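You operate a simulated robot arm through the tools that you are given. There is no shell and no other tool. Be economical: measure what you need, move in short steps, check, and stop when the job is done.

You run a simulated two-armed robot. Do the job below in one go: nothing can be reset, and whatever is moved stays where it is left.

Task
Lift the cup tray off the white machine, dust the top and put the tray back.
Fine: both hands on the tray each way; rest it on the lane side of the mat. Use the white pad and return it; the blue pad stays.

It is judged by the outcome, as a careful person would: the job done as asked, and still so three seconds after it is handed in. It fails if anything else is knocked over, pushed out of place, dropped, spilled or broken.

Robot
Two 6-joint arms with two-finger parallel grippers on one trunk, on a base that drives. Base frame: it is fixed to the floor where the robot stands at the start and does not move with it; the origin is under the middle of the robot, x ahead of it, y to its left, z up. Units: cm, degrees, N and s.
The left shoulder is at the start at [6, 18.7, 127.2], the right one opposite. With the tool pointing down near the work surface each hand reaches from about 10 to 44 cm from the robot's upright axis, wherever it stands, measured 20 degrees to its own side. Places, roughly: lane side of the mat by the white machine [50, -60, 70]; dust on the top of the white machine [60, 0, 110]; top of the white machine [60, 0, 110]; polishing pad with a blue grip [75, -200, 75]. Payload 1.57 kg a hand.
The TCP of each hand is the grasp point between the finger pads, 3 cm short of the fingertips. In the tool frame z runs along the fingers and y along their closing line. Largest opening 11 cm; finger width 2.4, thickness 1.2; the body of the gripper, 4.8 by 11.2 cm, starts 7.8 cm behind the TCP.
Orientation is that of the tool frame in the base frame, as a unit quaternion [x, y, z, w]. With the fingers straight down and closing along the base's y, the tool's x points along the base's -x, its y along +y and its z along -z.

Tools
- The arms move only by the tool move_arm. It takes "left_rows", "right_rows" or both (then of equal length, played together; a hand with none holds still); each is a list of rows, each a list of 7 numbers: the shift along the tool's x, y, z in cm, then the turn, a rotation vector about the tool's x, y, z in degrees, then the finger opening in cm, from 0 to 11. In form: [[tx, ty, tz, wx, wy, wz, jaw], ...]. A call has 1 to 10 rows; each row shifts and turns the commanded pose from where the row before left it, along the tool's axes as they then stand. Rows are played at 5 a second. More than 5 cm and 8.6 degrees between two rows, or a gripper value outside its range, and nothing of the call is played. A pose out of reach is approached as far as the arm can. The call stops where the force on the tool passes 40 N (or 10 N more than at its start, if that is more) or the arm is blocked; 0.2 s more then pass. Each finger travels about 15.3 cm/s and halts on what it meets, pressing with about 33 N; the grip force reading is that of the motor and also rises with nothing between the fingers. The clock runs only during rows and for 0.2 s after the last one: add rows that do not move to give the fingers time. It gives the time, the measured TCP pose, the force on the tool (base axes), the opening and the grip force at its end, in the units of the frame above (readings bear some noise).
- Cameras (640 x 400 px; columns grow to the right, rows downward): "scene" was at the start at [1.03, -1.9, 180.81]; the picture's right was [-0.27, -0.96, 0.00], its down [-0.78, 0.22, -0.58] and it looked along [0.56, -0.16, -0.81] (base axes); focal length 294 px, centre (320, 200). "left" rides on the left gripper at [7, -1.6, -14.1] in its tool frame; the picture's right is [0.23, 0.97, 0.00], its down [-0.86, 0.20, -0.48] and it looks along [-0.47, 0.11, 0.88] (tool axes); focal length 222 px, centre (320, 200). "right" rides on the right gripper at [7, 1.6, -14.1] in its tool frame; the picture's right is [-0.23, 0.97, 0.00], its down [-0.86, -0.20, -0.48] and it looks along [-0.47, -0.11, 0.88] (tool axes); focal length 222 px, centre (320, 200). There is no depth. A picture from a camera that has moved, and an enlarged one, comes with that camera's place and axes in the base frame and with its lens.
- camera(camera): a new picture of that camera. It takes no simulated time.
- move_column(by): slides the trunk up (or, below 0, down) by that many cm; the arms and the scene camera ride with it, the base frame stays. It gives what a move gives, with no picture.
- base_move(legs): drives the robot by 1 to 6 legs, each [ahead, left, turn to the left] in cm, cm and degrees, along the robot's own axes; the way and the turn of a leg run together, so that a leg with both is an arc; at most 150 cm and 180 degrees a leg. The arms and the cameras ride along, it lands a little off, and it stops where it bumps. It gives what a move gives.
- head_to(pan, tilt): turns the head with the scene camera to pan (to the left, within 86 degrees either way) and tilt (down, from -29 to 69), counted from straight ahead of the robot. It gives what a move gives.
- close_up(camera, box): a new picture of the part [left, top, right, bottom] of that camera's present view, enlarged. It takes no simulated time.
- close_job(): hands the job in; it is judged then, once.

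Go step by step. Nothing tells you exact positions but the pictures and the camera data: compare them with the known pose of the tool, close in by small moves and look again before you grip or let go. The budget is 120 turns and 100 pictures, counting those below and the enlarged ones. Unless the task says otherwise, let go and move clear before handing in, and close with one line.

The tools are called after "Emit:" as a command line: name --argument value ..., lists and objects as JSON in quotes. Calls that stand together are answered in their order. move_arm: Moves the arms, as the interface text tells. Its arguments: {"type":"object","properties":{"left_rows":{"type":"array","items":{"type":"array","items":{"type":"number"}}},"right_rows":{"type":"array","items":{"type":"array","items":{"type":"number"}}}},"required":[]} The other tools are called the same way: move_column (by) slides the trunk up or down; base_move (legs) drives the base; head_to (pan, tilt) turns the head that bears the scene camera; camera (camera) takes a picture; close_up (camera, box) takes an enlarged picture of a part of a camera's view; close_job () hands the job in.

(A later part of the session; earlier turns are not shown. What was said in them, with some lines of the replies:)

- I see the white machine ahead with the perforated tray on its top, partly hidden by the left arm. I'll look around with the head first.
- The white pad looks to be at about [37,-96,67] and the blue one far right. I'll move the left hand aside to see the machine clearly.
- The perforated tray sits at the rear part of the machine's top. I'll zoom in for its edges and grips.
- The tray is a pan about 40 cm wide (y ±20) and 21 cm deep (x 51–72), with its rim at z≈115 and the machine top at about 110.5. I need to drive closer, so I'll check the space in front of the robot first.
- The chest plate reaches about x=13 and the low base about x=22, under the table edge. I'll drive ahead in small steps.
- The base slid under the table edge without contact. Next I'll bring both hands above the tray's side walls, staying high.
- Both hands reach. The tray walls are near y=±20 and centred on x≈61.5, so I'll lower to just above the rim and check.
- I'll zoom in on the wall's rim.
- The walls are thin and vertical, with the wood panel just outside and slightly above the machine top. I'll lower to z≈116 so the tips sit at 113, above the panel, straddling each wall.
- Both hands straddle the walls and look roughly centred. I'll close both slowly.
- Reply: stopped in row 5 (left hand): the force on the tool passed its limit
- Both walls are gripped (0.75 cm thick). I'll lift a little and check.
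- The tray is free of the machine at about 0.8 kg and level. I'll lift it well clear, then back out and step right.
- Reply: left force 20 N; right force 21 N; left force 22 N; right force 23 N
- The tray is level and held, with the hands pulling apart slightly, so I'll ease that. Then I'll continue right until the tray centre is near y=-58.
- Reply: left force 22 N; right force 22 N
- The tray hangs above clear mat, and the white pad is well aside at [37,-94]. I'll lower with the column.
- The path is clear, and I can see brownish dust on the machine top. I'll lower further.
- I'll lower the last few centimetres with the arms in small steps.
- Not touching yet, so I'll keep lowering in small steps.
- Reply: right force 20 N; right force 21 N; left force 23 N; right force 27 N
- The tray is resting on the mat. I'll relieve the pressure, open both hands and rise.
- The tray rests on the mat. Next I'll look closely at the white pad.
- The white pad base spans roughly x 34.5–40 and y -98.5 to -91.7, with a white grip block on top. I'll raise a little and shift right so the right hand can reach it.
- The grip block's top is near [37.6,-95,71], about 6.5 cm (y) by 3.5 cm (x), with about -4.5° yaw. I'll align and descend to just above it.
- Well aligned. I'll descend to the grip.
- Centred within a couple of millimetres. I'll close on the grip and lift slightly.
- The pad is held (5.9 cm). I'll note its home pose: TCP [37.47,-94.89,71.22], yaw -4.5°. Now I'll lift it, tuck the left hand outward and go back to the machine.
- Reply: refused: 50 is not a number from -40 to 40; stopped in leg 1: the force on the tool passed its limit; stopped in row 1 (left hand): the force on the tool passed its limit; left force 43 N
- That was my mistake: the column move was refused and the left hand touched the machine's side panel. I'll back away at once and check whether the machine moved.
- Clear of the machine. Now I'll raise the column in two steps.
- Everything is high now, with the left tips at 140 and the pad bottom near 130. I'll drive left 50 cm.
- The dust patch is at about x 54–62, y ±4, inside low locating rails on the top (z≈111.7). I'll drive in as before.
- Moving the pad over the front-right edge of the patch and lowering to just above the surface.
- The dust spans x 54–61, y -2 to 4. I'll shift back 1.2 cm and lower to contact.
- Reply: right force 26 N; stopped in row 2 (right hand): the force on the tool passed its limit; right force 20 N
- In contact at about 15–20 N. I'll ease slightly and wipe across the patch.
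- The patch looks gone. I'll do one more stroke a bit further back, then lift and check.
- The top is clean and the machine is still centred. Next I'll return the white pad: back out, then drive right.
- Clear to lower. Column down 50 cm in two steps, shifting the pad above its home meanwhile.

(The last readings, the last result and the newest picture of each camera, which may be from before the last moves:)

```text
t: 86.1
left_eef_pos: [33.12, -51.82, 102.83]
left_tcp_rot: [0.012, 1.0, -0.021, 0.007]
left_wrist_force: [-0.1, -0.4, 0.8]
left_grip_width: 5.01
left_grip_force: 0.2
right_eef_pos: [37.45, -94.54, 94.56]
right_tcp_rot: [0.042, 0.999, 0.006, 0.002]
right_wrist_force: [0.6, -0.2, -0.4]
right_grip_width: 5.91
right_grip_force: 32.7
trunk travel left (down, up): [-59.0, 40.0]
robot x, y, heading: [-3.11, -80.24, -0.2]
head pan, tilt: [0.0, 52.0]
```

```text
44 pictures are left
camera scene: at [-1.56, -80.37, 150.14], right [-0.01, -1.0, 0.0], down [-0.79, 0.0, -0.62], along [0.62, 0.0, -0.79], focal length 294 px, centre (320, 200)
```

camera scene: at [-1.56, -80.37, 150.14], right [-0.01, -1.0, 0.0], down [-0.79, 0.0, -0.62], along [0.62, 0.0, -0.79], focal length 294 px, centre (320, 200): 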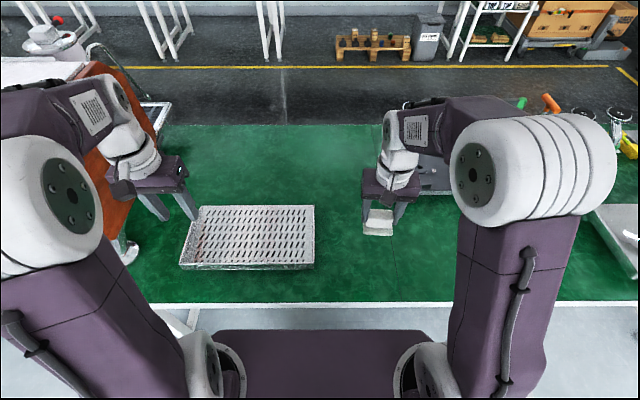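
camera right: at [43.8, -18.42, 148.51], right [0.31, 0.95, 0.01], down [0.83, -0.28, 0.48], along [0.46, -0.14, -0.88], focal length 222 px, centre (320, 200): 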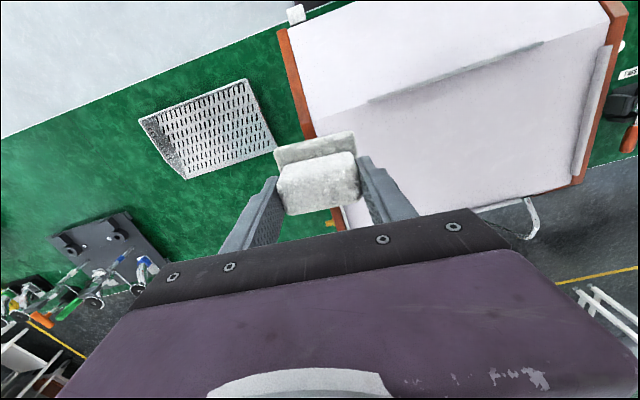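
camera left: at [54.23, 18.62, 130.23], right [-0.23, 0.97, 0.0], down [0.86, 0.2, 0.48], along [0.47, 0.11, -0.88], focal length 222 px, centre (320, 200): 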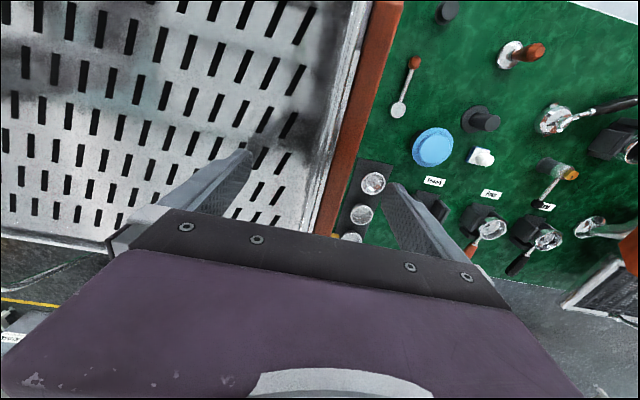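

Emit:
move_column --by -12

Emit:
move_arm --right_rows '[[0, -0.35, 2.5, 0, 0, 0, 4], [0, 0, 2.5, 0, 0, 0, 4], [0, 0, 2.5, 0, 0, 0, 4], [0, 0, 2, 0, 0, 0, 4], [0, 0, 1, 0, 0, 0, 4], [0, 0, 0, 0, 0, 0, 4]]'

Emit:
camera --camera "scene"

```text
t: 87.6
left_eef_pos: [33.09, -51.78, 90.77]
left_tcp_rot: [0.011, 1.0, -0.021, 0.006]
left_wrist_force: [-0.3, 0.4, -0.3]
left_grip_width: 5.01
left_grip_force: 0.1
right_eef_pos: [37.53, -94.71, 82.69]
right_tcp_rot: [0.043, 0.999, 0.006, 0.002]
right_wrist_force: [0.6, -0.4, -0.2]
right_grip_width: 5.88
right_grip_force: 33.2
trunk travel left (down, up): [-47.0, 52.0]
robot x, y, heading: [-3.29, -80.49, -0.1]
head pan, tilt: [0.0, 52.0]
```

```text
t: 89.0
left_eef_pos: [33.11, -51.88, 90.79]
left_tcp_rot: [0.011, 1.0, -0.021, 0.006]
left_wrist_force: [0.4, 0.2, -0.9]
left_grip_width: 5.0
left_grip_force: 0.1
right_eef_pos: [37.51, -94.87, 72.05]
right_tcp_rot: [0.042, 0.999, 0.006, 0.002]
right_wrist_force: [0.8, 0.7, -1.3]
right_grip_width: 5.87
right_grip_force: 33.6
trunk travel left (down, up): [-47.0, 52.0]
robot x, y, heading: [-2.91, -80.7, -0.6]
head pan, tilt: [0.0, 52.0]
```

```text
43 pictures are left
camera scene: at [-1.56, -80.37, 138.14], right [-0.01, -1.0, 0.0], down [-0.79, 0.0, -0.62], along [0.62, 0.0, -0.79], focal length 294 px, centre (320, 200)
```

scene: 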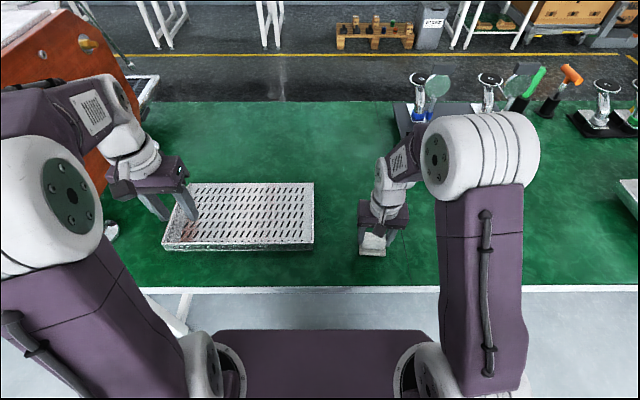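

The pad is about 0.8 cm above its home position. I'll lower it gently to contact.

Emit:
move_arm --right_rows '[[0, 0, 0.3, 0, 0, 0, 4], [0, 0, 0.3, 0, 0, 0, 4], [0, 0, 0, 0, 0, 0, 4]]'

Emit:
move_arm --right_rows '[[0, 0, 0.15, 0, 0, 0, 4], [0, 0, 0, 0, 0, 0, 4]]'

Emit:
move_arm --right_rows '[[0, 0, 0.15, 0, 0, 0, 4], [0, 0, 0, 0, 0, 0, 4]]'

```text
t: 89.8
left_eef_pos: [33.02, -51.95, 90.74]
left_tcp_rot: [0.012, 1.0, -0.021, 0.006]
left_wrist_force: [0.6, -0.7, -0.1]
left_grip_width: 5.0
left_grip_force: 0.0
right_eef_pos: [37.56, -94.76, 71.38]
right_tcp_rot: [0.042, 0.999, 0.007, 0.002]
right_wrist_force: [0.6, -0.1, -0.8]
right_grip_width: 5.91
right_grip_force: 32.7
trunk travel left (down, up): [-47.0, 52.0]
robot x, y, heading: [-3.15, -80.23, -0.0]
head pan, tilt: [0.0, 52.0]
```

```text
t: 90.4
left_eef_pos: [33.13, -51.82, 90.78]
left_tcp_rot: [0.012, 1.0, -0.022, 0.006]
left_wrist_force: [-0.3, 0.2, -0.9]
left_grip_width: 4.99
left_grip_force: 0.1
right_eef_pos: [37.46, -94.77, 71.4]
right_tcp_rot: [0.042, 0.999, 0.006, 0.002]
right_wrist_force: [-0.3, 0.1, -0.5]
right_grip_width: 5.88
right_grip_force: 33.2
trunk travel left (down, up): [-47.0, 52.0]
robot x, y, heading: [-3.13, -80.22, -0.2]
head pan, tilt: [0.0, 52.0]
```

```text
t: 91.0
left_eef_pos: [33.12, -51.78, 90.71]
left_tcp_rot: [0.011, 1.0, -0.021, 0.006]
left_wrist_force: [-0.3, 0.7, -0.6]
left_grip_width: 5.01
left_grip_force: 0.0
right_eef_pos: [37.45, -94.83, 71.24]
right_tcp_rot: [0.041, 0.999, 0.006, 0.002]
right_wrist_force: [0.2, -1.0, -1.1]
right_grip_width: 5.92
right_grip_force: 33.0
trunk travel left (down, up): [-47.0, 52.0]
robot x, y, heading: [-3.24, -80.58, -0.3]
head pan, tilt: [0.0, 52.0]
```

Emit:
move_arm --right_rows '[[0, 0, 0.1, 0, 0, 0, 4], [0, 0, 0, 0, 0, 0, 4]]'

Emit:
move_arm --right_rows '[[0, 0, 0.1, 0, 0, 0, 4], [0, 0, 0, 0, 0, 0, 4]]'

```text
t: 91.6
left_eef_pos: [33.09, -51.88, 90.84]
left_tcp_rot: [0.011, 1.0, -0.021, 0.006]
left_wrist_force: [0.4, 0.4, -0.3]
left_grip_width: 5.03
left_grip_force: 0.0
right_eef_pos: [37.49, -94.85, 71.08]
right_tcp_rot: [0.041, 0.999, 0.006, 0.002]
right_wrist_force: [0.4, -0.3, 2.0]
right_grip_width: 5.91
right_grip_force: 33.3
trunk travel left (down, up): [-47.0, 52.0]
robot x, y, heading: [-3.28, -80.18, 0.1]
head pan, tilt: [0.0, 52.0]
```

```text
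t: 92.2
left_eef_pos: [33.1, -51.81, 90.73]
left_tcp_rot: [0.012, 1.0, -0.021, 0.005]
left_wrist_force: [1.1, -0.1, -0.3]
left_grip_width: 5.01
left_grip_force: 0.1
right_eef_pos: [37.43, -94.77, 71.17]
right_tcp_rot: [0.042, 0.999, 0.006, 0.004]
right_wrist_force: [0.4, -1.1, 13.4]
right_grip_width: 5.87
right_grip_force: 33.2
trunk travel left (down, up): [-47.0, 52.0]
robot x, y, heading: [-2.95, -80.49, -0.3]
head pan, tilt: [0.0, 52.0]
```

The pad is on the mat at its home. I'll open, then rise.

Emit:
move_arm --right_rows '[[0, 0, -0.08, 0, 0, 0, 5.9], [0, 0, 0, 0, 0, 0, 7], [0, 0, 0, 0, 0, 0, 9], [0, 0, 0, 0, 0, 0, 11], [0, 0, 0, 0, 0, 0, 11], [0, 0, -2, 0, 0, 0, 11], [0, 0, -4, 0, 0, 0, 11], [0, 0, -5, 0, 0, -4.6, 11], [0, 0, 0, 0, 0, 0, 11]]'

Emit:
camera --camera "scene"

Emit:
camera --camera "right"

```text
t: 94.2
left_eef_pos: [33.15, -51.89, 90.79]
left_tcp_rot: [0.012, 1.0, -0.021, 0.006]
left_wrist_force: [0.8, -0.3, 0.2]
left_grip_width: 5.02
left_grip_force: 0.0
right_eef_pos: [37.55, -94.95, 82.14]
right_tcp_rot: [0.002, 1.0, 0.006, 0.003]
right_wrist_force: [0.3, -0.1, 0.2]
right_grip_width: 10.96
right_grip_force: 0.1
trunk travel left (down, up): [-47.0, 52.0]
robot x, y, heading: [-3.27, -80.62, -0.3]
head pan, tilt: [0.0, 52.0]
```

```text
42 pictures are left
camera scene: at [-1.49, -80.38, 138.14], right [-0.01, -1.0, 0.0], down [-0.79, 0.0, -0.62], along [0.62, 0.0, -0.79], focal length 294 px, centre (320, 200)
```

scene: 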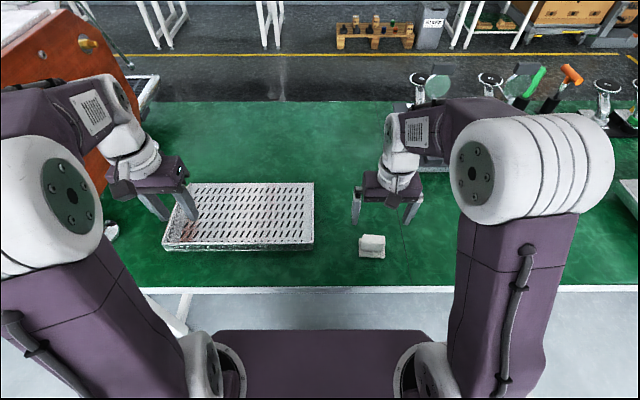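

```text
41 pictures are left
camera right: at [30.61, -93.45, 96.12], right [0.23, 0.97, 0.01], down [0.85, -0.21, 0.48], along [0.47, -0.1, -0.88], focal length 222 px, centre (320, 200)
```

right: 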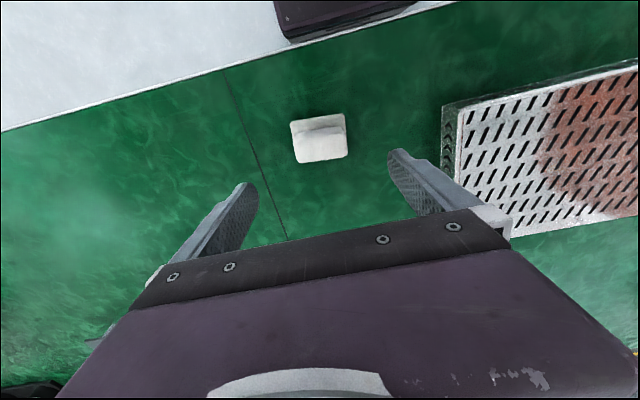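

The pad is back at its spot. Next I'll bring the hands to their tray-grip stance, left hand first so it stays clear of the machine, and straighten the left wrist.

Emit:
move_arm --left_rows '[[0, 0, 0, -2.4, 0.7, -1.4, 8], [-3.2, -1.7, 0, 0, 0, 0, 8], [-3.2, -1.7, 0, 0, 0, 0, 8], [-3.2, -1.7, 0, 0, 0, 0, 8], [-3.1, -1.7, 0, 0, 0, 0, 8], [-3, -1.7, 0, 0, 0, 0, 8], [0, 0, 0, 0, 0, 0, 8]]' --right_rows '[[0, 0, -2, 0.7, 0.3, -0.2, 8], [-2.3, -1, -2, 0, 0, 0, 8], [-2.3, -1, -2, 0, 0, 0, 8], [-2.3, -1, -2, 0, 0, 0, 8], [-2.2, -1, 0, 0, 0, 0, 8], [-2.2, -1, 0, 0, 0, 0, 8], [0, 0, 0, 0, 0, 0, 8]]'

Emit:
camera --camera "scene"

```text
t: 95.8
left_eef_pos: [48.82, -60.49, 90.81]
left_tcp_rot: [-0.001, 1.0, -0.001, 0.0]
left_wrist_force: [-0.3, -0.1, 0.9]
left_grip_width: 8.02
left_grip_force: 0.1
right_eef_pos: [48.69, -99.84, 90.13]
right_tcp_rot: [0.0, 1.0, -0.001, 0.001]
right_wrist_force: [-0.2, -0.6, 0.1]
right_grip_width: 8.01
right_grip_force: 0.1
trunk travel left (down, up): [-47.0, 52.0]
robot x, y, heading: [-2.79, -80.22, -0.1]
head pan, tilt: [0.0, 52.0]
```

```text
40 pictures are left
camera scene: at [-1.68, -80.33, 138.14], right [-0.01, -1.0, 0.0], down [-0.79, 0.0, -0.62], along [0.62, 0.0, -0.79], focal length 294 px, centre (320, 200)
```

scene: 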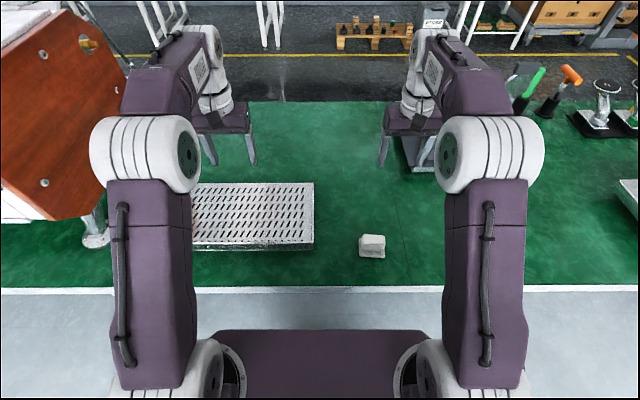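

Emit:
base_move --legs '[[0, 21.3, 0.1]]'

Emit:
camera --camera "left"

Emit:
camera --camera "right"

Emit:
close_up --camera "scene" --box '[200, 120, 440, 270]'

```text
t: 97.5
left_eef_pos: [48.8, -39.08, 90.66]
left_tcp_rot: [-0.001, 1.0, -0.001, -0.001]
left_wrist_force: [-0.7, 0.8, -0.2]
left_grip_width: 8.01
left_grip_force: 0.0
right_eef_pos: [48.86, -78.47, 90.04]
right_tcp_rot: [-0.001, 1.0, 0.001, 0.0]
right_wrist_force: [0.5, 1.2, -0.5]
right_grip_width: 7.99
right_grip_force: 0.0
trunk travel left (down, up): [-47.0, 52.0]
robot x, y, heading: [-3.13, -59.28, -0.2]
head pan, tilt: [0.0, 52.0]
```

```text
39 pictures are left
camera left: at [41.74, -40.74, 104.83], right [-0.23, 0.97, 0.0], down [0.86, 0.2, 0.48], along [0.46, 0.11, -0.88], focal length 222 px, centre (320, 200)
```

left: 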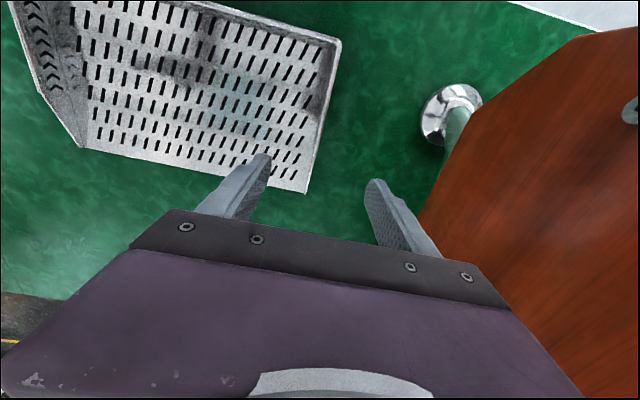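

```text
38 pictures are left
camera right: at [41.98, -76.81, 104.09], right [0.23, 0.97, 0.0], down [0.86, -0.2, 0.48], along [0.47, -0.11, -0.88], focal length 222 px, centre (320, 200)
```

right: 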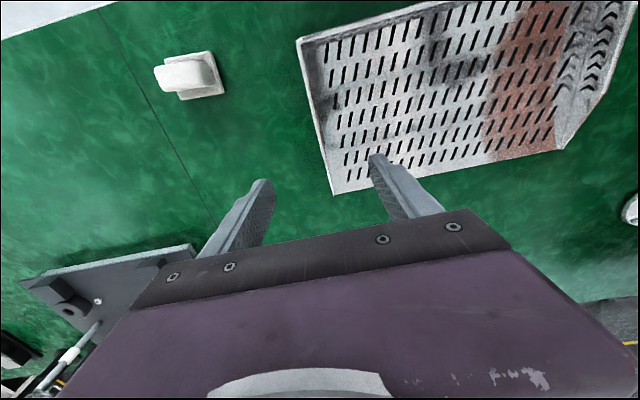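

```text
2.67 times, centred on (320, 195) of scene
camera zoom: at [-1.45, -59.06, 138.14], right [0.0, -1.0, 0.0], down [-0.79, 0.0, -0.62], along [0.62, 0.0, -0.79], focal length 784 px, centre (320, 213)
```

zoom: 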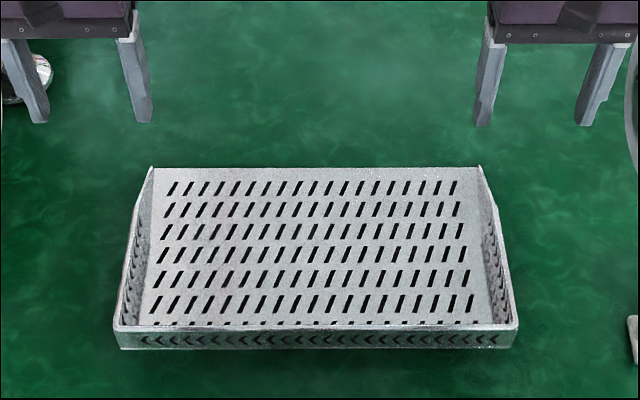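

Same poses as at release. I'll descend straddling the walls.

Emit:
move_arm --left_rows '[[0, 0, 4, 0, 0, 0, 8], [0, 0, 4, 0, 0, 0, 8], [0, 0, 4, 0, 0, 0, 8], [0, 0, 4, 0, 0, 0, 8], [0, 0, 2.1, 0, 0, 0, 8], [0, 0, 2, 0, 0, 0, 8], [0, 0, 0, 0, 0, 0, 8]]' --right_rows '[[0, 0, 3.8, 0, 0, 0, 8], [0, 0, 3.8, 0, 0, 0, 8], [0, 0, 3.8, 0, 0, 0, 8], [0, 0, 3.8, 0, 0, 0, 8], [0, 0, 2.2, 0, 0, 0, 8], [0, 0, 2, 0, 0, 0, 8], [0, 0, 0, 0, 0, 0, 8]]'

Emit:
close_up --camera "scene" --box '[200, 120, 440, 270]'

```text
t: 99.1
left_eef_pos: [48.6, -39.13, 70.57]
left_tcp_rot: [-0.002, 1.0, -0.001, -0.001]
left_wrist_force: [-0.4, -0.2, 0.3]
left_grip_width: 8.01
left_grip_force: 0.0
right_eef_pos: [48.85, -78.66, 70.64]
right_tcp_rot: [-0.001, 1.0, 0.0, 0.0]
right_wrist_force: [0.0, 0.9, -0.2]
right_grip_width: 8.01
right_grip_force: 0.0
trunk travel left (down, up): [-47.0, 52.0]
robot x, y, heading: [-3.02, -58.94, -0.3]
head pan, tilt: [0.0, 52.0]
```

```text
2.67 times, centred on (320, 195) of scene
camera zoom: at [-1.51, -59.16, 138.14], right [0.0, -1.0, 0.0], down [-0.79, 0.0, -0.62], along [0.62, 0.0, -0.79], focal length 784 px, centre (320, 213)
```

zoom: 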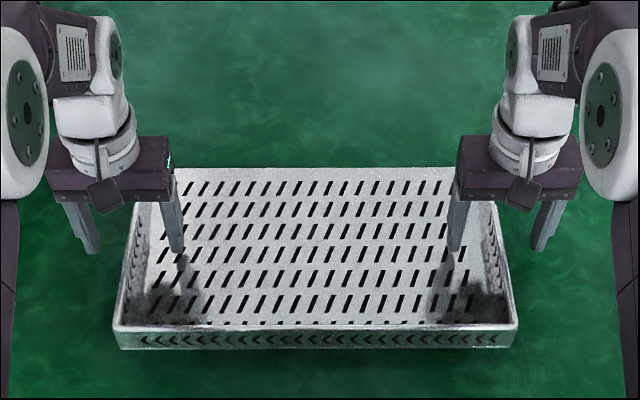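

Emit:
move_arm --left_rows '[[0, 0, 0.1, 0, 0, 0, 5], [0, 0, 0, 0, 0, 0, 3], [0, 0, 0, 0, 0, 0, 1.5], [0, 0, 0, 0, 0, 0, 0], [0, 0, 0, 0, 0, 0, 0], [0, 0, 0, 0, 0, 0, 0]]' --right_rows '[[0, 0, 0.1, 0, 0, 0, 5], [0, 0, 0, 0, 0, 0, 3], [0, 0, 0, 0, 0, 0, 1.5], [0, 0, 0, 0, 0, 0, 0], [0, 0, 0, 0, 0, 0, 0], [0, 0, 0, 0, 0, 0, 0]]'

```text
t: 100.5
left_eef_pos: [48.72, -39.07, 70.55]
left_tcp_rot: [-0.002, 1.0, 0.0, -0.001]
left_wrist_force: [-0.2, 16.6, 0.2]
left_grip_width: 0.76
left_grip_force: 26.6
right_eef_pos: [48.93, -78.6, 70.34]
right_tcp_rot: [0.0, 1.0, -0.001, 0.001]
right_wrist_force: [-0.4, -17.3, -0.2]
right_grip_width: 0.76
right_grip_force: 25.9
trunk travel left (down, up): [-47.0, 52.0]
robot x, y, heading: [-2.79, -59.38, -0.5]
head pan, tilt: [0.0, 52.0]
```

Gripped on both sides again. I'll relieve the squeeze and lift.

Emit:
move_arm --left_rows '[[0, 0.05, 0, 0, 0, 0, 0], [0, 0, -0.5, 0, 0, 0, 0], [0, 0, -1, 0, 0, 0, 0], [0, 0, -2, 0, 0, 0, 0], [0, 0, -2, 0, 0, 0, 0], [0, 0, 0, 0, 0, 0, 0]]' --right_rows '[[0, -0.05, 0, 0, 0, 0, 0], [0, 0, -0.5, 0, 0, 0, 0], [0, 0, -1, 0, 0, 0, 0], [0, 0, -2, 0, 0, 0, 0], [0, 0, -2, 0, 0, 0, 0], [0, 0, 0, 0, 0, 0, 0]]'

Emit:
move_column --by 40

Emit:
camera --camera "scene"

```text
t: 101.9
left_eef_pos: [48.8, -39.08, 75.9]
left_tcp_rot: [-0.002, 1.0, 0.0, -0.001]
left_wrist_force: [-0.6, 20.7, -5.4]
left_grip_width: 0.75
left_grip_force: 27.0
right_eef_pos: [49.02, -78.68, 75.92]
right_tcp_rot: [0.0, 1.0, 0.0, 0.0]
right_wrist_force: [-0.1, -20.4, -2.7]
right_grip_width: 0.77
right_grip_force: 26.7
trunk travel left (down, up): [-47.0, 52.0]
robot x, y, heading: [-2.6, -59.08, -0.4]
head pan, tilt: [0.0, 52.0]
```

```text
t: 105.7
left_eef_pos: [48.77, -39.12, 115.8]
left_tcp_rot: [-0.002, 1.0, 0.0, 0.0]
left_wrist_force: [-0.5, 19.2, -4.0]
left_grip_width: 0.76
left_grip_force: 27.0
right_eef_pos: [49.1, -78.64, 115.94]
right_tcp_rot: [0.0, 1.0, 0.0, -0.001]
right_wrist_force: [0.3, -19.6, -4.3]
right_grip_width: 0.76
right_grip_force: 26.8
trunk travel left (down, up): [-87.0, 12.0]
robot x, y, heading: [-3.38, -59.15, -0.1]
head pan, tilt: [0.0, 52.0]
```

```text
35 pictures are left
camera scene: at [-1.31, -59.16, 178.13], right [0.0, -1.0, 0.0], down [-0.79, 0.0, -0.61], along [0.61, 0.0, -0.79], focal length 294 px, centre (320, 200)
```

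scene: 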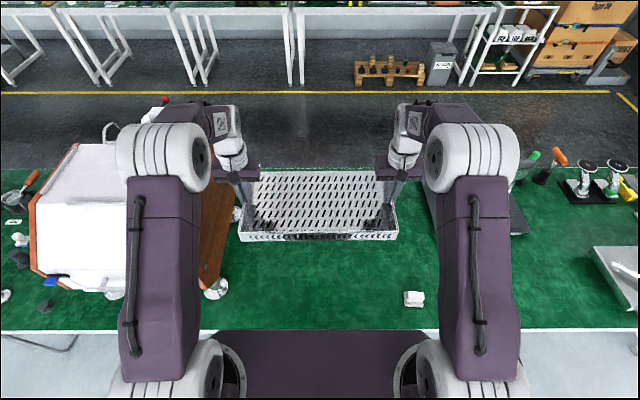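

Level and secure. I'll go up 12 cm more, then drive left to the machine.

Emit:
move_column --by 12

Emit:
move_arm --left_rows '[[0, 0.06, -1, 0, 0, 0, 0], [0, 0, -1, 0, 0, 0, 0], [0, 0, 0, 0, 0, 0, 0]]' --right_rows '[[0, -0.06, -1, 0, 0, 0, 0], [0, 0, -1, 0, 0, 0, 0], [0, 0, 0, 0, 0, 0, 0]]'

```text
t: 107.2
left_eef_pos: [48.74, -39.19, 127.86]
left_tcp_rot: [-0.001, 1.0, 0.0, -0.001]
left_wrist_force: [0.0, 17.7, -3.8]
left_grip_width: 0.8
left_grip_force: 26.6
right_eef_pos: [49.05, -78.6, 127.96]
right_tcp_rot: [-0.001, 1.0, 0.0, -0.001]
right_wrist_force: [1.0, -20.2, -3.3]
right_grip_width: 0.77
right_grip_force: 27.1
trunk travel left (down, up): [-99.0, 0.0]
robot x, y, heading: [-2.96, -59.08, -0.4]
head pan, tilt: [0.0, 52.0]
```

```text
t: 108.0
left_eef_pos: [48.86, -39.16, 129.85]
left_tcp_rot: [-0.001, 1.0, -0.001, -0.001]
left_wrist_force: [-0.7, 11.0, -4.2]
left_grip_width: 0.76
left_grip_force: 27.0
right_eef_pos: [49.0, -78.71, 129.96]
right_tcp_rot: [0.0, 1.0, 0.0, -0.002]
right_wrist_force: [0.4, -10.6, -3.3]
right_grip_width: 0.73
right_grip_force: 26.4
trunk travel left (down, up): [-99.0, 0.0]
robot x, y, heading: [-3.34, -59.56, -0.2]
head pan, tilt: [0.0, 52.0]
```

Emit:
base_move --legs '[[0, 59, 0.2], [12.3, 0, 0]]'

Emit:
camera --camera "scene"

```text
t: 112.2
left_eef_pos: [60.35, 19.3, 129.63]
left_tcp_rot: [0.004, 1.0, -0.001, -0.002]
left_wrist_force: [0.5, -0.9, -4.5]
left_grip_width: 0.75
left_grip_force: 26.7
right_eef_pos: [59.96, -20.45, 129.7]
right_tcp_rot: [0.006, 1.0, 0.0, -0.003]
right_wrist_force: [2.2, 1.5, -3.9]
right_grip_width: 0.75
right_grip_force: 26.8
trunk travel left (down, up): [-99.0, 0.0]
robot x, y, heading: [8.08, -0.03, -0.9]
head pan, tilt: [0.0, 52.0]
stopped in leg 2: the robot was blocked; the commanded pose is now the measured one
```

```text
34 pictures are left
camera scene: at [10.05, -0.29, 190.13], right [-0.02, -1.0, 0.0], down [-0.79, 0.01, -0.61], along [0.61, -0.01, -0.79], focal length 294 px, centre (320, 200)
```

scene: 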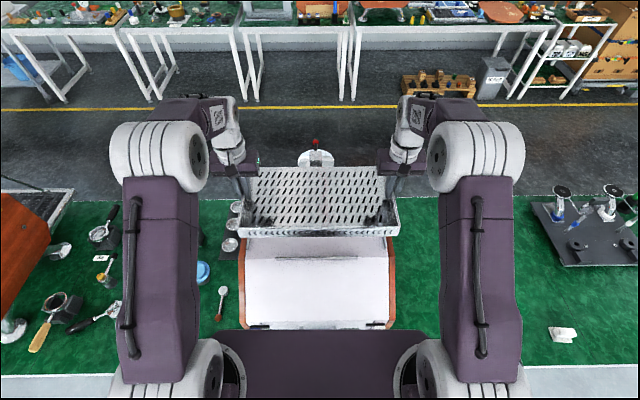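

The base touched something under the table with a slightly right heading. I'll back off 2 cm, fix the heading, and do the rest with the arms.

Emit:
base_move --legs '[[-2, 0.5, 0.9]]'

Emit:
close_up --camera "scene" --box '[220, 140, 420, 340]'

```text
t: 113.0
left_eef_pos: [58.44, 20.39, 129.49]
left_tcp_rot: [-0.003, 1.0, 0.001, -0.004]
left_wrist_force: [0.5, -0.6, -4.9]
left_grip_width: 0.77
left_grip_force: 26.8
right_eef_pos: [58.83, -19.22, 129.4]
right_tcp_rot: [-0.003, 1.0, 0.001, -0.004]
right_wrist_force: [1.6, 1.0, -4.7]
right_grip_width: 0.76
right_grip_force: 26.9
trunk travel left (down, up): [-99.0, 0.0]
robot x, y, heading: [5.74, 0.18, 0.1]
head pan, tilt: [0.0, 52.0]
```

```text
2.00 times, centred on (320, 240) of scene
camera zoom: at [8.9, 0.05, 190.12], right [0.0, -1.0, 0.0], down [-0.79, 0.0, -0.61], along [0.61, 0.0, -0.79], focal length 588 px, centre (320, 120)
```

zoom: 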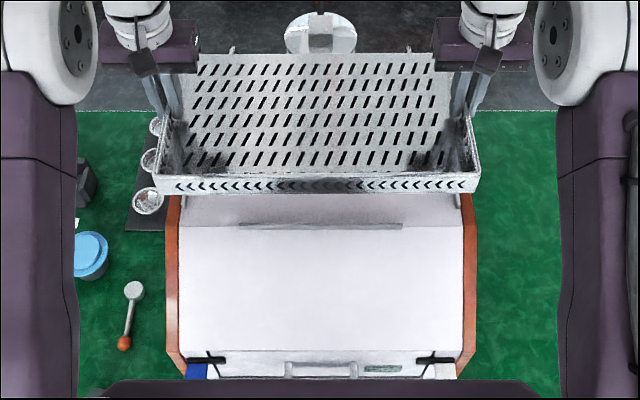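

The machine's rails are unchanged (front rail x≈49.5, y centred on 0). I'll move the tray with both arms to its original x and y and square it.

Emit:
move_arm --left_rows '[[-1, -0.14, 0, 0, -0.15, 0.16, 0], [-1, -0.14, 0, 0, -0.15, 0.16, 0], [-1, -0.14, 0, 0, -0.15, 0.16, 0], [0, 0, 0, 0, 0, 0, 0]]' --right_rows '[[-0.87, -0.14, 0, 0, -0.15, 0.16, 0], [-0.87, -0.14, 0, 0, -0.15, 0.16, 0], [-0.87, -0.14, 0, 0, -0.15, 0.16, 0], [0, 0, 0, 0, 0, 0, 0]]'

Emit:
move_arm --left_rows '[[0, 0, 2, 0, 0, 0, 0], [0, 0, 2, 0, 0, 0, 0], [0, 0, 2, 0, 0, 0, 0], [0, 0, 2, 0, 0, 0, 0], [0, 0, 0, 0, 0, 0, 0]]' --right_rows '[[0, 0, 2, 0, 0, 0, 0], [0, 0, 2, 0, 0, 0, 0], [0, 0, 2, 0, 0, 0, 0], [0, 0, 2, 0, 0, 0, 0], [0, 0, 0, 0, 0, 0, 0]]'

Emit:
move_arm --left_rows '[[0, 0, 0, 0, 0, 0, 0]]' --right_rows '[[0, 0, 0, 0, 0, 0, 0]]'

Emit:
close_up --camera "scene" --box '[220, 140, 420, 260]'

```text
t: 114.0
left_eef_pos: [60.4, 20.18, 129.78]
left_tcp_rot: [0.001, 1.0, 0.0, 0.003]
left_wrist_force: [-1.0, -0.1, -3.9]
left_grip_width: 0.76
left_grip_force: 26.1
right_eef_pos: [60.34, -19.51, 130.02]
right_tcp_rot: [0.002, 1.0, 0.0, 0.005]
right_wrist_force: [-0.2, 0.9, -3.9]
right_grip_width: 0.74
right_grip_force: 26.5
trunk travel left (down, up): [-99.0, 0.0]
robot x, y, heading: [5.9, 0.27, -0.1]
head pan, tilt: [0.0, 52.0]
```

```text
t: 115.2
left_eef_pos: [60.89, 20.15, 121.66]
left_tcp_rot: [0.001, 1.0, -0.001, 0.003]
left_wrist_force: [-1.1, -8.5, -3.3]
left_grip_width: 0.79
left_grip_force: 26.9
right_eef_pos: [60.63, -19.45, 121.8]
right_tcp_rot: [0.0, 1.0, 0.0, 0.003]
right_wrist_force: [1.6, 9.0, -3.9]
right_grip_width: 0.79
right_grip_force: 27.0
trunk travel left (down, up): [-99.0, 0.0]
robot x, y, heading: [5.74, -0.07, 0.1]
head pan, tilt: [0.0, 52.0]
```

```text
t: 115.6
left_eef_pos: [60.69, 20.2, 121.7]
left_tcp_rot: [0.001, 1.0, -0.001, 0.003]
left_wrist_force: [-1.4, -10.3, -2.9]
left_grip_width: 0.79
left_grip_force: 26.9
right_eef_pos: [60.53, -19.39, 121.84]
right_tcp_rot: [0.001, 1.0, 0.0, 0.004]
right_wrist_force: [1.6, 10.0, -4.9]
right_grip_width: 0.76
right_grip_force: 26.7
trunk travel left (down, up): [-99.0, 0.0]
robot x, y, heading: [5.62, 0.07, 0.0]
head pan, tilt: [0.0, 52.0]
```

```text
3.20 times, centred on (320, 200) of scene
camera zoom: at [7.62, 0.31, 190.14], right [0.0, -1.0, 0.0], down [-0.79, 0.0, -0.61], along [0.61, 0.0, -0.79], focal length 941 px, centre (320, 200)
```

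zoom: 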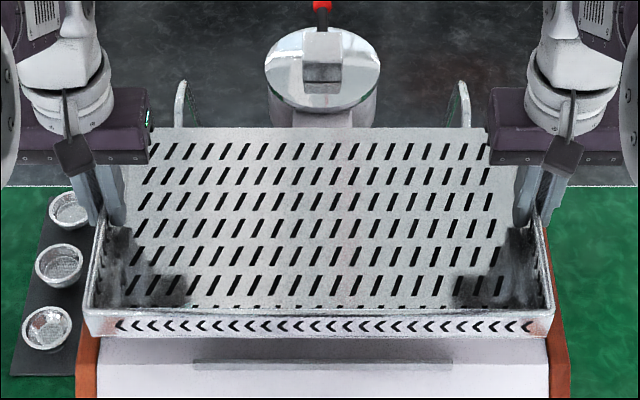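

x needs about +0.8 and y about -0.25. I'll apply that and then lower further.

Emit:
move_arm --left_rows '[[-0.4, -0.12, 0, 0, 0.2, 0, 0], [-0.4, -0.13, 0, 0, 0.15, 0, 0], [0, 0, 0, 0, 0, 0, 0]]' --right_rows '[[-0.45, -0.12, 0, 0, 0.2, 0, 0], [-0.45, -0.13, 0, 0, 0.15, 0, 0], [0, 0, 0, 0, 0, 0, 0]]'

Emit:
move_arm --left_rows '[[0, 0, 1, 0, 0, 0, 0], [0, 0, 1, 0, 0, 0, 0], [0, 0, 1, 0, 0, 0, 0], [0, 0, 0, 0, 0, 0, 0], [0, 0, 0, 0, 0, 0, 0]]' --right_rows '[[0, 0, 1, 0, 0, 0, 0], [0, 0, 1, 0, 0, 0, 0], [0, 0, 1.1, 0, 0, 0, 0], [0, 0, 0, 0, 0, 0, 0], [0, 0, 0, 0, 0, 0, 0]]'

Emit:
move_arm --left_rows '[[0, 0, 0, 0, 0, 0, 0]]' --right_rows '[[0, 0, 0, 0, 0, 0, 0]]'

Emit:
close_up --camera "scene" --box '[220, 140, 420, 260]'

```text
t: 116.4
left_eef_pos: [61.46, 19.9, 121.78]
left_tcp_rot: [0.001, 1.0, -0.001, 0.0]
left_wrist_force: [-2.1, -14.8, -3.9]
left_grip_width: 0.75
left_grip_force: 27.1
right_eef_pos: [61.5, -19.77, 121.86]
right_tcp_rot: [0.001, 1.0, 0.001, 0.0]
right_wrist_force: [0.1, 15.6, -3.6]
right_grip_width: 0.76
right_grip_force: 26.6
trunk travel left (down, up): [-99.0, 0.0]
robot x, y, heading: [6.0, 0.24, -0.1]
head pan, tilt: [0.0, 52.0]
```

```text
t: 117.6
left_eef_pos: [61.39, 19.91, 118.81]
left_tcp_rot: [0.001, 1.0, -0.001, -0.001]
left_wrist_force: [0.3, -19.1, -2.9]
left_grip_width: 0.77
left_grip_force: 26.2
right_eef_pos: [61.48, -19.74, 118.74]
right_tcp_rot: [0.001, 1.0, 0.001, -0.001]
right_wrist_force: [0.4, 19.2, -3.4]
right_grip_width: 0.76
right_grip_force: 26.8
trunk travel left (down, up): [-99.0, 0.0]
robot x, y, heading: [5.76, 0.15, 0.0]
head pan, tilt: [0.0, 52.0]
```

```text
t: 118.0
left_eef_pos: [61.58, 19.76, 118.77]
left_tcp_rot: [0.001, 1.0, -0.001, 0.0]
left_wrist_force: [-0.7, -20.4, -3.1]
left_grip_width: 0.78
left_grip_force: 26.5
right_eef_pos: [61.52, -19.86, 118.89]
right_tcp_rot: [0.0, 1.0, 0.0, 0.0]
right_wrist_force: [1.1, 20.6, -4.3]
right_grip_width: 0.77
right_grip_force: 26.9
trunk travel left (down, up): [-99.0, 0.0]
robot x, y, heading: [5.68, 0.34, -0.0]
head pan, tilt: [0.0, 52.0]
```

```text
3.20 times, centred on (320, 200) of scene
camera zoom: at [7.64, 0.31, 190.14], right [0.0, -1.0, 0.0], down [-0.79, 0.0, -0.61], along [0.61, 0.0, -0.79], focal length 941 px, centre (320, 200)
```

zoom: 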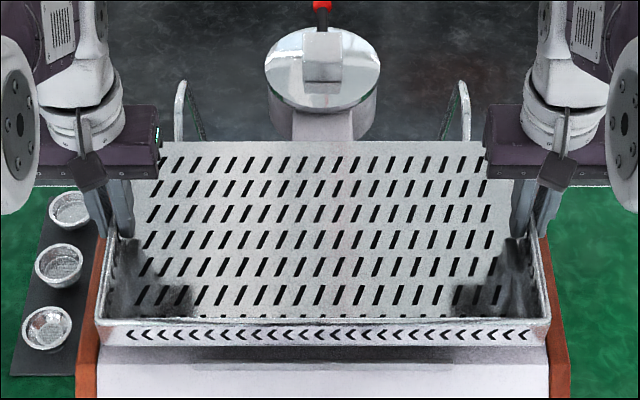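

Position matches the original. I'll add a small y trim and lower to near contact.

Emit:
move_arm --left_rows '[[0, 0.04, 0.5, 0, 0, 0, 0], [0, 0, 0.5, 0, 0, 0, 0], [0, 0, 0.5, 0, 0, 0, 0], [0, 0, 0.3, 0, 0, 0, 0], [0, 0, 0, 0, 0, 0, 0]]' --right_rows '[[0, 0.16, 0.5, 0, 0, 0, 0], [0, 0, 0.5, 0, 0, 0, 0], [0, 0, 0.5, 0, 0, 0, 0], [0, 0, 0.3, 0, 0, 0, 0], [0, 0, 0, 0, 0, 0, 0]]'

Emit:
close_up --camera "scene" --box '[220, 140, 420, 260]'

Emit:
close_up --camera "scene" --box '[240, 220, 290, 260]'

Emit:
close_up --camera "scene" --box '[360, 220, 410, 260]'

```text
t: 119.2
left_eef_pos: [61.48, 19.89, 116.95]
left_tcp_rot: [0.001, 1.0, 0.0, 0.001]
left_wrist_force: [-0.7, -10.0, -3.6]
left_grip_width: 0.74
left_grip_force: 26.5
right_eef_pos: [61.55, -19.57, 116.99]
right_tcp_rot: [0.0, 1.0, 0.0, 0.0]
right_wrist_force: [0.5, 10.1, -3.3]
right_grip_width: 0.74
right_grip_force: 26.6
trunk travel left (down, up): [-99.0, 0.0]
robot x, y, heading: [5.57, 0.2, 0.2]
head pan, tilt: [0.0, 52.0]
```

```text
3.20 times, centred on (320, 200) of scene
camera zoom: at [7.64, 0.32, 190.14], right [0.0, -1.0, 0.0], down [-0.79, 0.0, -0.61], along [0.61, 0.0, -0.79], focal length 941 px, centre (320, 200)
```

zoom: 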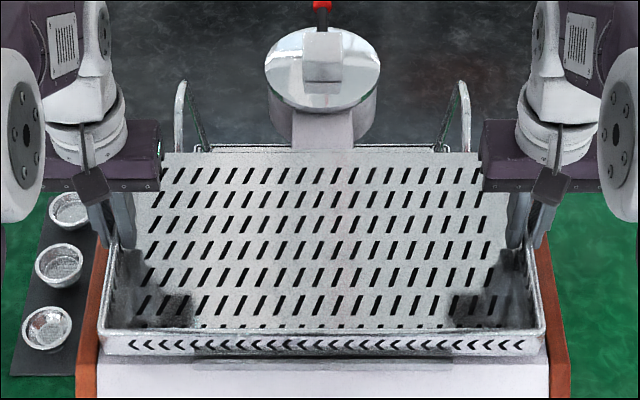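

```text
10.00 times, centred on (265, 240) of scene
camera zoom: at [7.64, 0.32, 190.14], right [0.0, -1.0, 0.0], down [-0.79, 0.0, -0.61], along [0.61, 0.0, -0.79], focal length 2942 px, centre (870, -200)
```

zoom: 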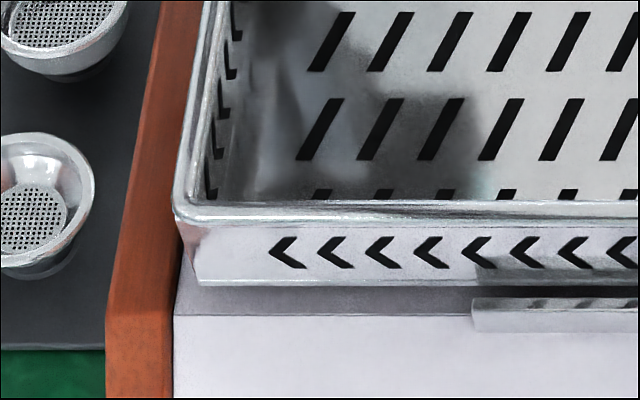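

```text
10.00 times, centred on (385, 240) of scene
camera zoom: at [7.64, 0.32, 190.14], right [0.0, -1.0, 0.0], down [-0.79, 0.0, -0.61], along [0.61, 0.0, -0.79], focal length 2942 px, centre (-330, -200)
```

zoom: 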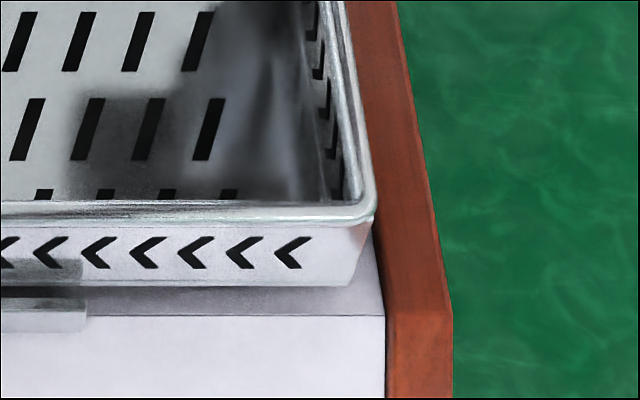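

Well centred between the panels. I'll lower to contact.

Emit:
move_arm --left_rows '[[0, -0.04, 0.3, 0, 0, 0, 0], [0, 0, 0.2, 0, 0, 0, 0], [0, 0, 0, 0, 0, 0, 0]]' --right_rows '[[0, 0.04, 0.3, 0, 0, 0, 0], [0, 0, 0.2, 0, 0, 0, 0], [0, 0, 0, 0, 0, 0, 0]]'

Emit:
move_arm --left_rows '[[0, 0, 0.2, 0, 0, 0, 0], [0, 0, 0, 0, 0, 0, 0]]' --right_rows '[[0, 0, 0.2, 0, 0, 0, 0], [0, 0, 0, 0, 0, 0, 0]]'

Emit:
move_arm --left_rows '[[0, 0, 0.15, 0, 0, 0, 0], [0, 0, 0, 0, 0, 0, 0]]' --right_rows '[[0, 0, 0.15, 0, 0, 0, 0], [0, 0, 0, 0, 0, 0, 0]]'

```text
t: 120.0
left_eef_pos: [61.52, 19.96, 116.5]
left_tcp_rot: [0.0, 1.0, 0.001, 0.0]
left_wrist_force: [-0.4, 5.8, -3.4]
left_grip_width: 0.76
left_grip_force: 26.5
right_eef_pos: [61.6, -19.64, 116.61]
right_tcp_rot: [0.001, 1.0, -0.001, 0.0]
right_wrist_force: [0.4, -6.0, -2.8]
right_grip_width: 0.76
right_grip_force: 26.9
trunk travel left (down, up): [-99.0, 0.0]
robot x, y, heading: [6.09, 0.18, -0.1]
head pan, tilt: [0.0, 52.0]
```

```text
t: 120.6
left_eef_pos: [61.52, 20.03, 116.27]
left_tcp_rot: [0.001, 1.0, 0.0, -0.001]
left_wrist_force: [-0.5, 17.3, -3.7]
left_grip_width: 0.75
left_grip_force: 27.2
right_eef_pos: [61.51, -19.59, 116.29]
right_tcp_rot: [0.001, 1.0, 0.0, 0.0]
right_wrist_force: [0.6, -17.0, -3.9]
right_grip_width: 0.75
right_grip_force: 27.0
trunk travel left (down, up): [-99.0, 0.0]
robot x, y, heading: [5.63, 0.04, -0.2]
head pan, tilt: [0.0, 52.0]
```

```text
t: 121.2
left_eef_pos: [61.56, 19.97, 116.22]
left_tcp_rot: [0.001, 1.0, -0.001, 0.0]
left_wrist_force: [1.9, 25.8, 7.2]
left_grip_width: 0.77
left_grip_force: 26.8
right_eef_pos: [61.5, -19.71, 116.12]
right_tcp_rot: [0.001, 1.0, -0.001, 0.0]
right_wrist_force: [0.4, -23.9, -3.4]
right_grip_width: 0.74
right_grip_force: 26.4
trunk travel left (down, up): [-99.0, 0.0]
robot x, y, heading: [5.88, -0.08, -0.0]
head pan, tilt: [0.0, 52.0]
```

Emit:
move_arm --left_rows '[[0, 0.07, 0, 0, 0, 0, 0], [0, 0, 0, 0, 0, 0, 0]]' --right_rows '[[0, -0.07, 0.1, 0, 0, 0, 0], [0, 0, 0, 0, 0, 0, 0]]'

Emit:
close_up --camera "scene" --box '[220, 140, 420, 260]'

```text
t: 121.8
left_eef_pos: [61.52, 19.89, 116.1]
left_tcp_rot: [0.001, 1.0, 0.0, 0.001]
left_wrist_force: [3.1, 19.6, 7.8]
left_grip_width: 0.75
left_grip_force: 26.7
right_eef_pos: [61.49, -19.65, 116.14]
right_tcp_rot: [0.001, 1.0, -0.001, 0.001]
right_wrist_force: [0.0, -19.1, 2.3]
right_grip_width: 0.76
right_grip_force: 27.2
trunk travel left (down, up): [-99.0, 0.0]
robot x, y, heading: [6.2, -0.05, 0.1]
head pan, tilt: [0.0, 52.0]
```

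```text
3.20 times, centred on (320, 200) of scene
camera zoom: at [7.51, 0.24, 190.15], right [0.0, -1.0, 0.0], down [-0.79, 0.0, -0.62], along [0.62, 0.0, -0.79], focal length 941 px, centre (320, 200)
```

zoom: 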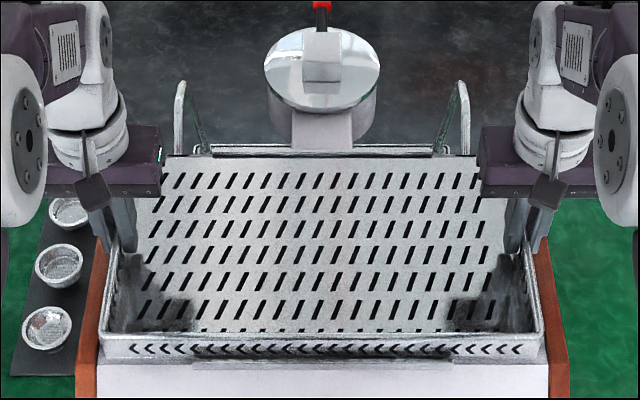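

Seated at the original height and position. I'll release both hands and rise.

Emit:
move_arm --left_rows '[[0, 0.06, 0, 0, 0, 0, 0.5], [0, 0, 0, 0, 0, 0, 1.5], [0, 0, 0, 0, 0, 0, 3], [0, 0, 0, 0, 0, 0, 5], [0, 0, 0, 0, 0, 0, 5], [0, 0, -2, 0, 0, 0, 5], [0, 0, -3, 0, 0, 0, 5], [0, 0, -5, 0, 0, 0, 5], [0, 0, -5, 0, 0, 0, 5], [0, 0, 0, 0, 0, 0, 5]]' --right_rows '[[0, -0.06, 0, 0, 0, 0, 0.5], [0, 0, 0, 0, 0, 0, 1.5], [0, 0, 0, 0, 0, 0, 3], [0, 0, 0, 0, 0, 0, 5], [0, 0, 0, 0, 0, 0, 5], [0, 0, -2, 0, 0, 0, 5], [0, 0, -3, 0, 0, 0, 5], [0, 0, -5, 0, 0, 0, 5], [0, 0, -5, 0, 0, 0, 5], [0, 0, 0, 0, 0, 0, 5]]'

Emit:
close_up --camera "scene" --box '[220, 140, 420, 260]'

```text
t: 124.0
left_eef_pos: [61.41, 20.06, 131.29]
left_tcp_rot: [0.001, 1.0, -0.002, 0.0]
left_wrist_force: [0.0, 1.2, -0.1]
left_grip_width: 5.01
left_grip_force: 0.0
right_eef_pos: [61.48, -19.52, 131.14]
right_tcp_rot: [0.001, 1.0, 0.0, 0.0]
right_wrist_force: [1.9, -0.7, 0.3]
right_grip_width: 5.0
right_grip_force: 0.1
trunk travel left (down, up): [-99.0, 0.0]
robot x, y, heading: [5.45, 0.28, 0.1]
head pan, tilt: [0.0, 52.0]
```

```text
3.20 times, centred on (320, 200) of scene
camera zoom: at [7.57, 0.3, 190.14], right [0.0, -1.0, 0.0], down [-0.79, 0.0, -0.62], along [0.62, 0.0, -0.79], focal length 941 px, centre (320, 200)
```

zoom: 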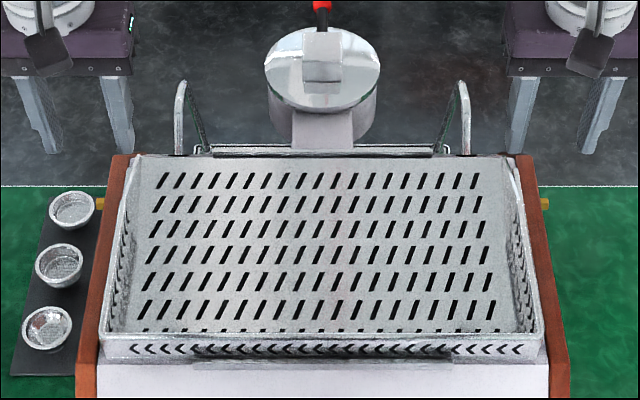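

The tray sits as it did originally. I'll back out and take a last look.

Emit:
base_move --legs '[[-8, 0, 0]]'

Emit:
camera --camera "scene"

Emit:
head_to --pan -60 --tilt 45

Emit:
camera --camera "scene"

Emit:
camera --camera "right"

```text
t: 125.1
left_eef_pos: [54.64, 20.2, 130.77]
left_tcp_rot: [0.0, 1.0, -0.001, -0.005]
left_wrist_force: [0.5, -0.7, -1.1]
left_grip_width: 5.03
left_grip_force: 0.1
right_eef_pos: [54.79, -19.47, 130.61]
right_tcp_rot: [0.0, 1.0, 0.0, -0.004]
right_wrist_force: [1.1, 0.0, -0.2]
right_grip_width: 5.0
right_grip_force: 0.1
trunk travel left (down, up): [-99.0, 0.0]
robot x, y, heading: [-2.23, 0.21, 0.3]
head pan, tilt: [0.0, 52.0]
```

```text
25 pictures are left
camera scene: at [1.31, 0.29, 190.11], right [0.0, -1.0, 0.0], down [-0.79, 0.0, -0.61], along [0.61, 0.0, -0.79], focal length 294 px, centre (320, 200)
```

scene: 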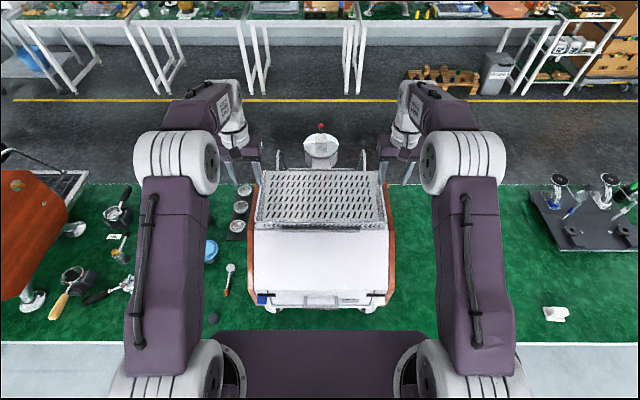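

```text
t: 126.4
left_eef_pos: [53.69, 20.21, 131.23]
left_tcp_rot: [0.0, 1.0, 0.0, 0.0]
left_wrist_force: [0.9, 0.3, 0.1]
left_grip_width: 5.0
left_grip_force: 0.0
right_eef_pos: [53.85, -19.53, 131.01]
right_tcp_rot: [0.0, 1.0, 0.0, 0.001]
right_wrist_force: [0.5, -0.5, 0.8]
right_grip_width: 5.03
right_grip_force: 0.1
trunk travel left (down, up): [-99.0, 0.0]
robot x, y, heading: [-2.13, 0.54, 0.2]
head pan, tilt: [-60.0, 45.0]
```

```text
24 pictures are left
camera scene: at [-3.48, -6.74, 191.1], right [-0.86, -0.5, 0.0], down [-0.36, 0.61, -0.71], along [0.35, -0.61, -0.71], focal length 294 px, centre (320, 200)
```

scene: 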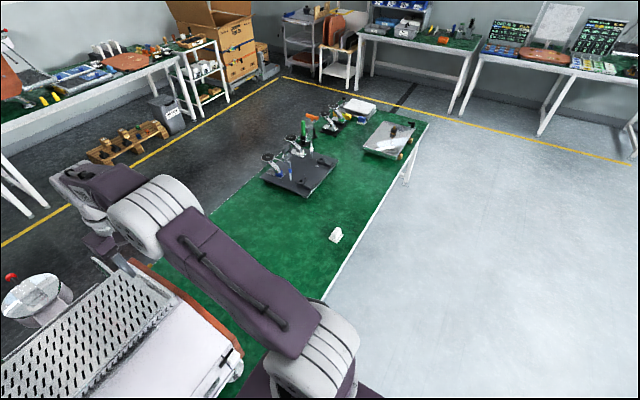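

```text
23 pictures are left
camera right: at [46.95, -17.8, 145.13], right [0.23, 0.97, 0.0], down [0.86, -0.2, 0.48], along [0.47, -0.11, -0.88], focal length 222 px, centre (320, 200)
```

right: 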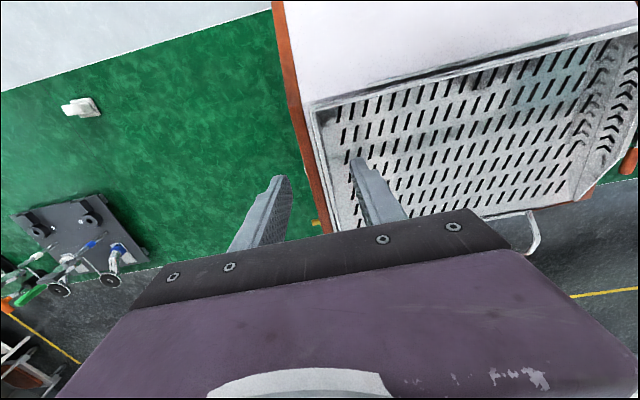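

The tray is back in place, the top is clean, the white pad is at its home and everything else looks undisturbed with the hands clear. I'm handing in.

Emit:
close_job

```text
The job is handed in.
```

The top is dusted, the cup tray is back in its place on the white machine, the white pad is back where it was, and the blue pad was never touched. There were two unplanned contacts. The left hand bumped the machine's side panel once, and the base was blocked once under the table. Nothing looked shifted afterwards in the pictures.
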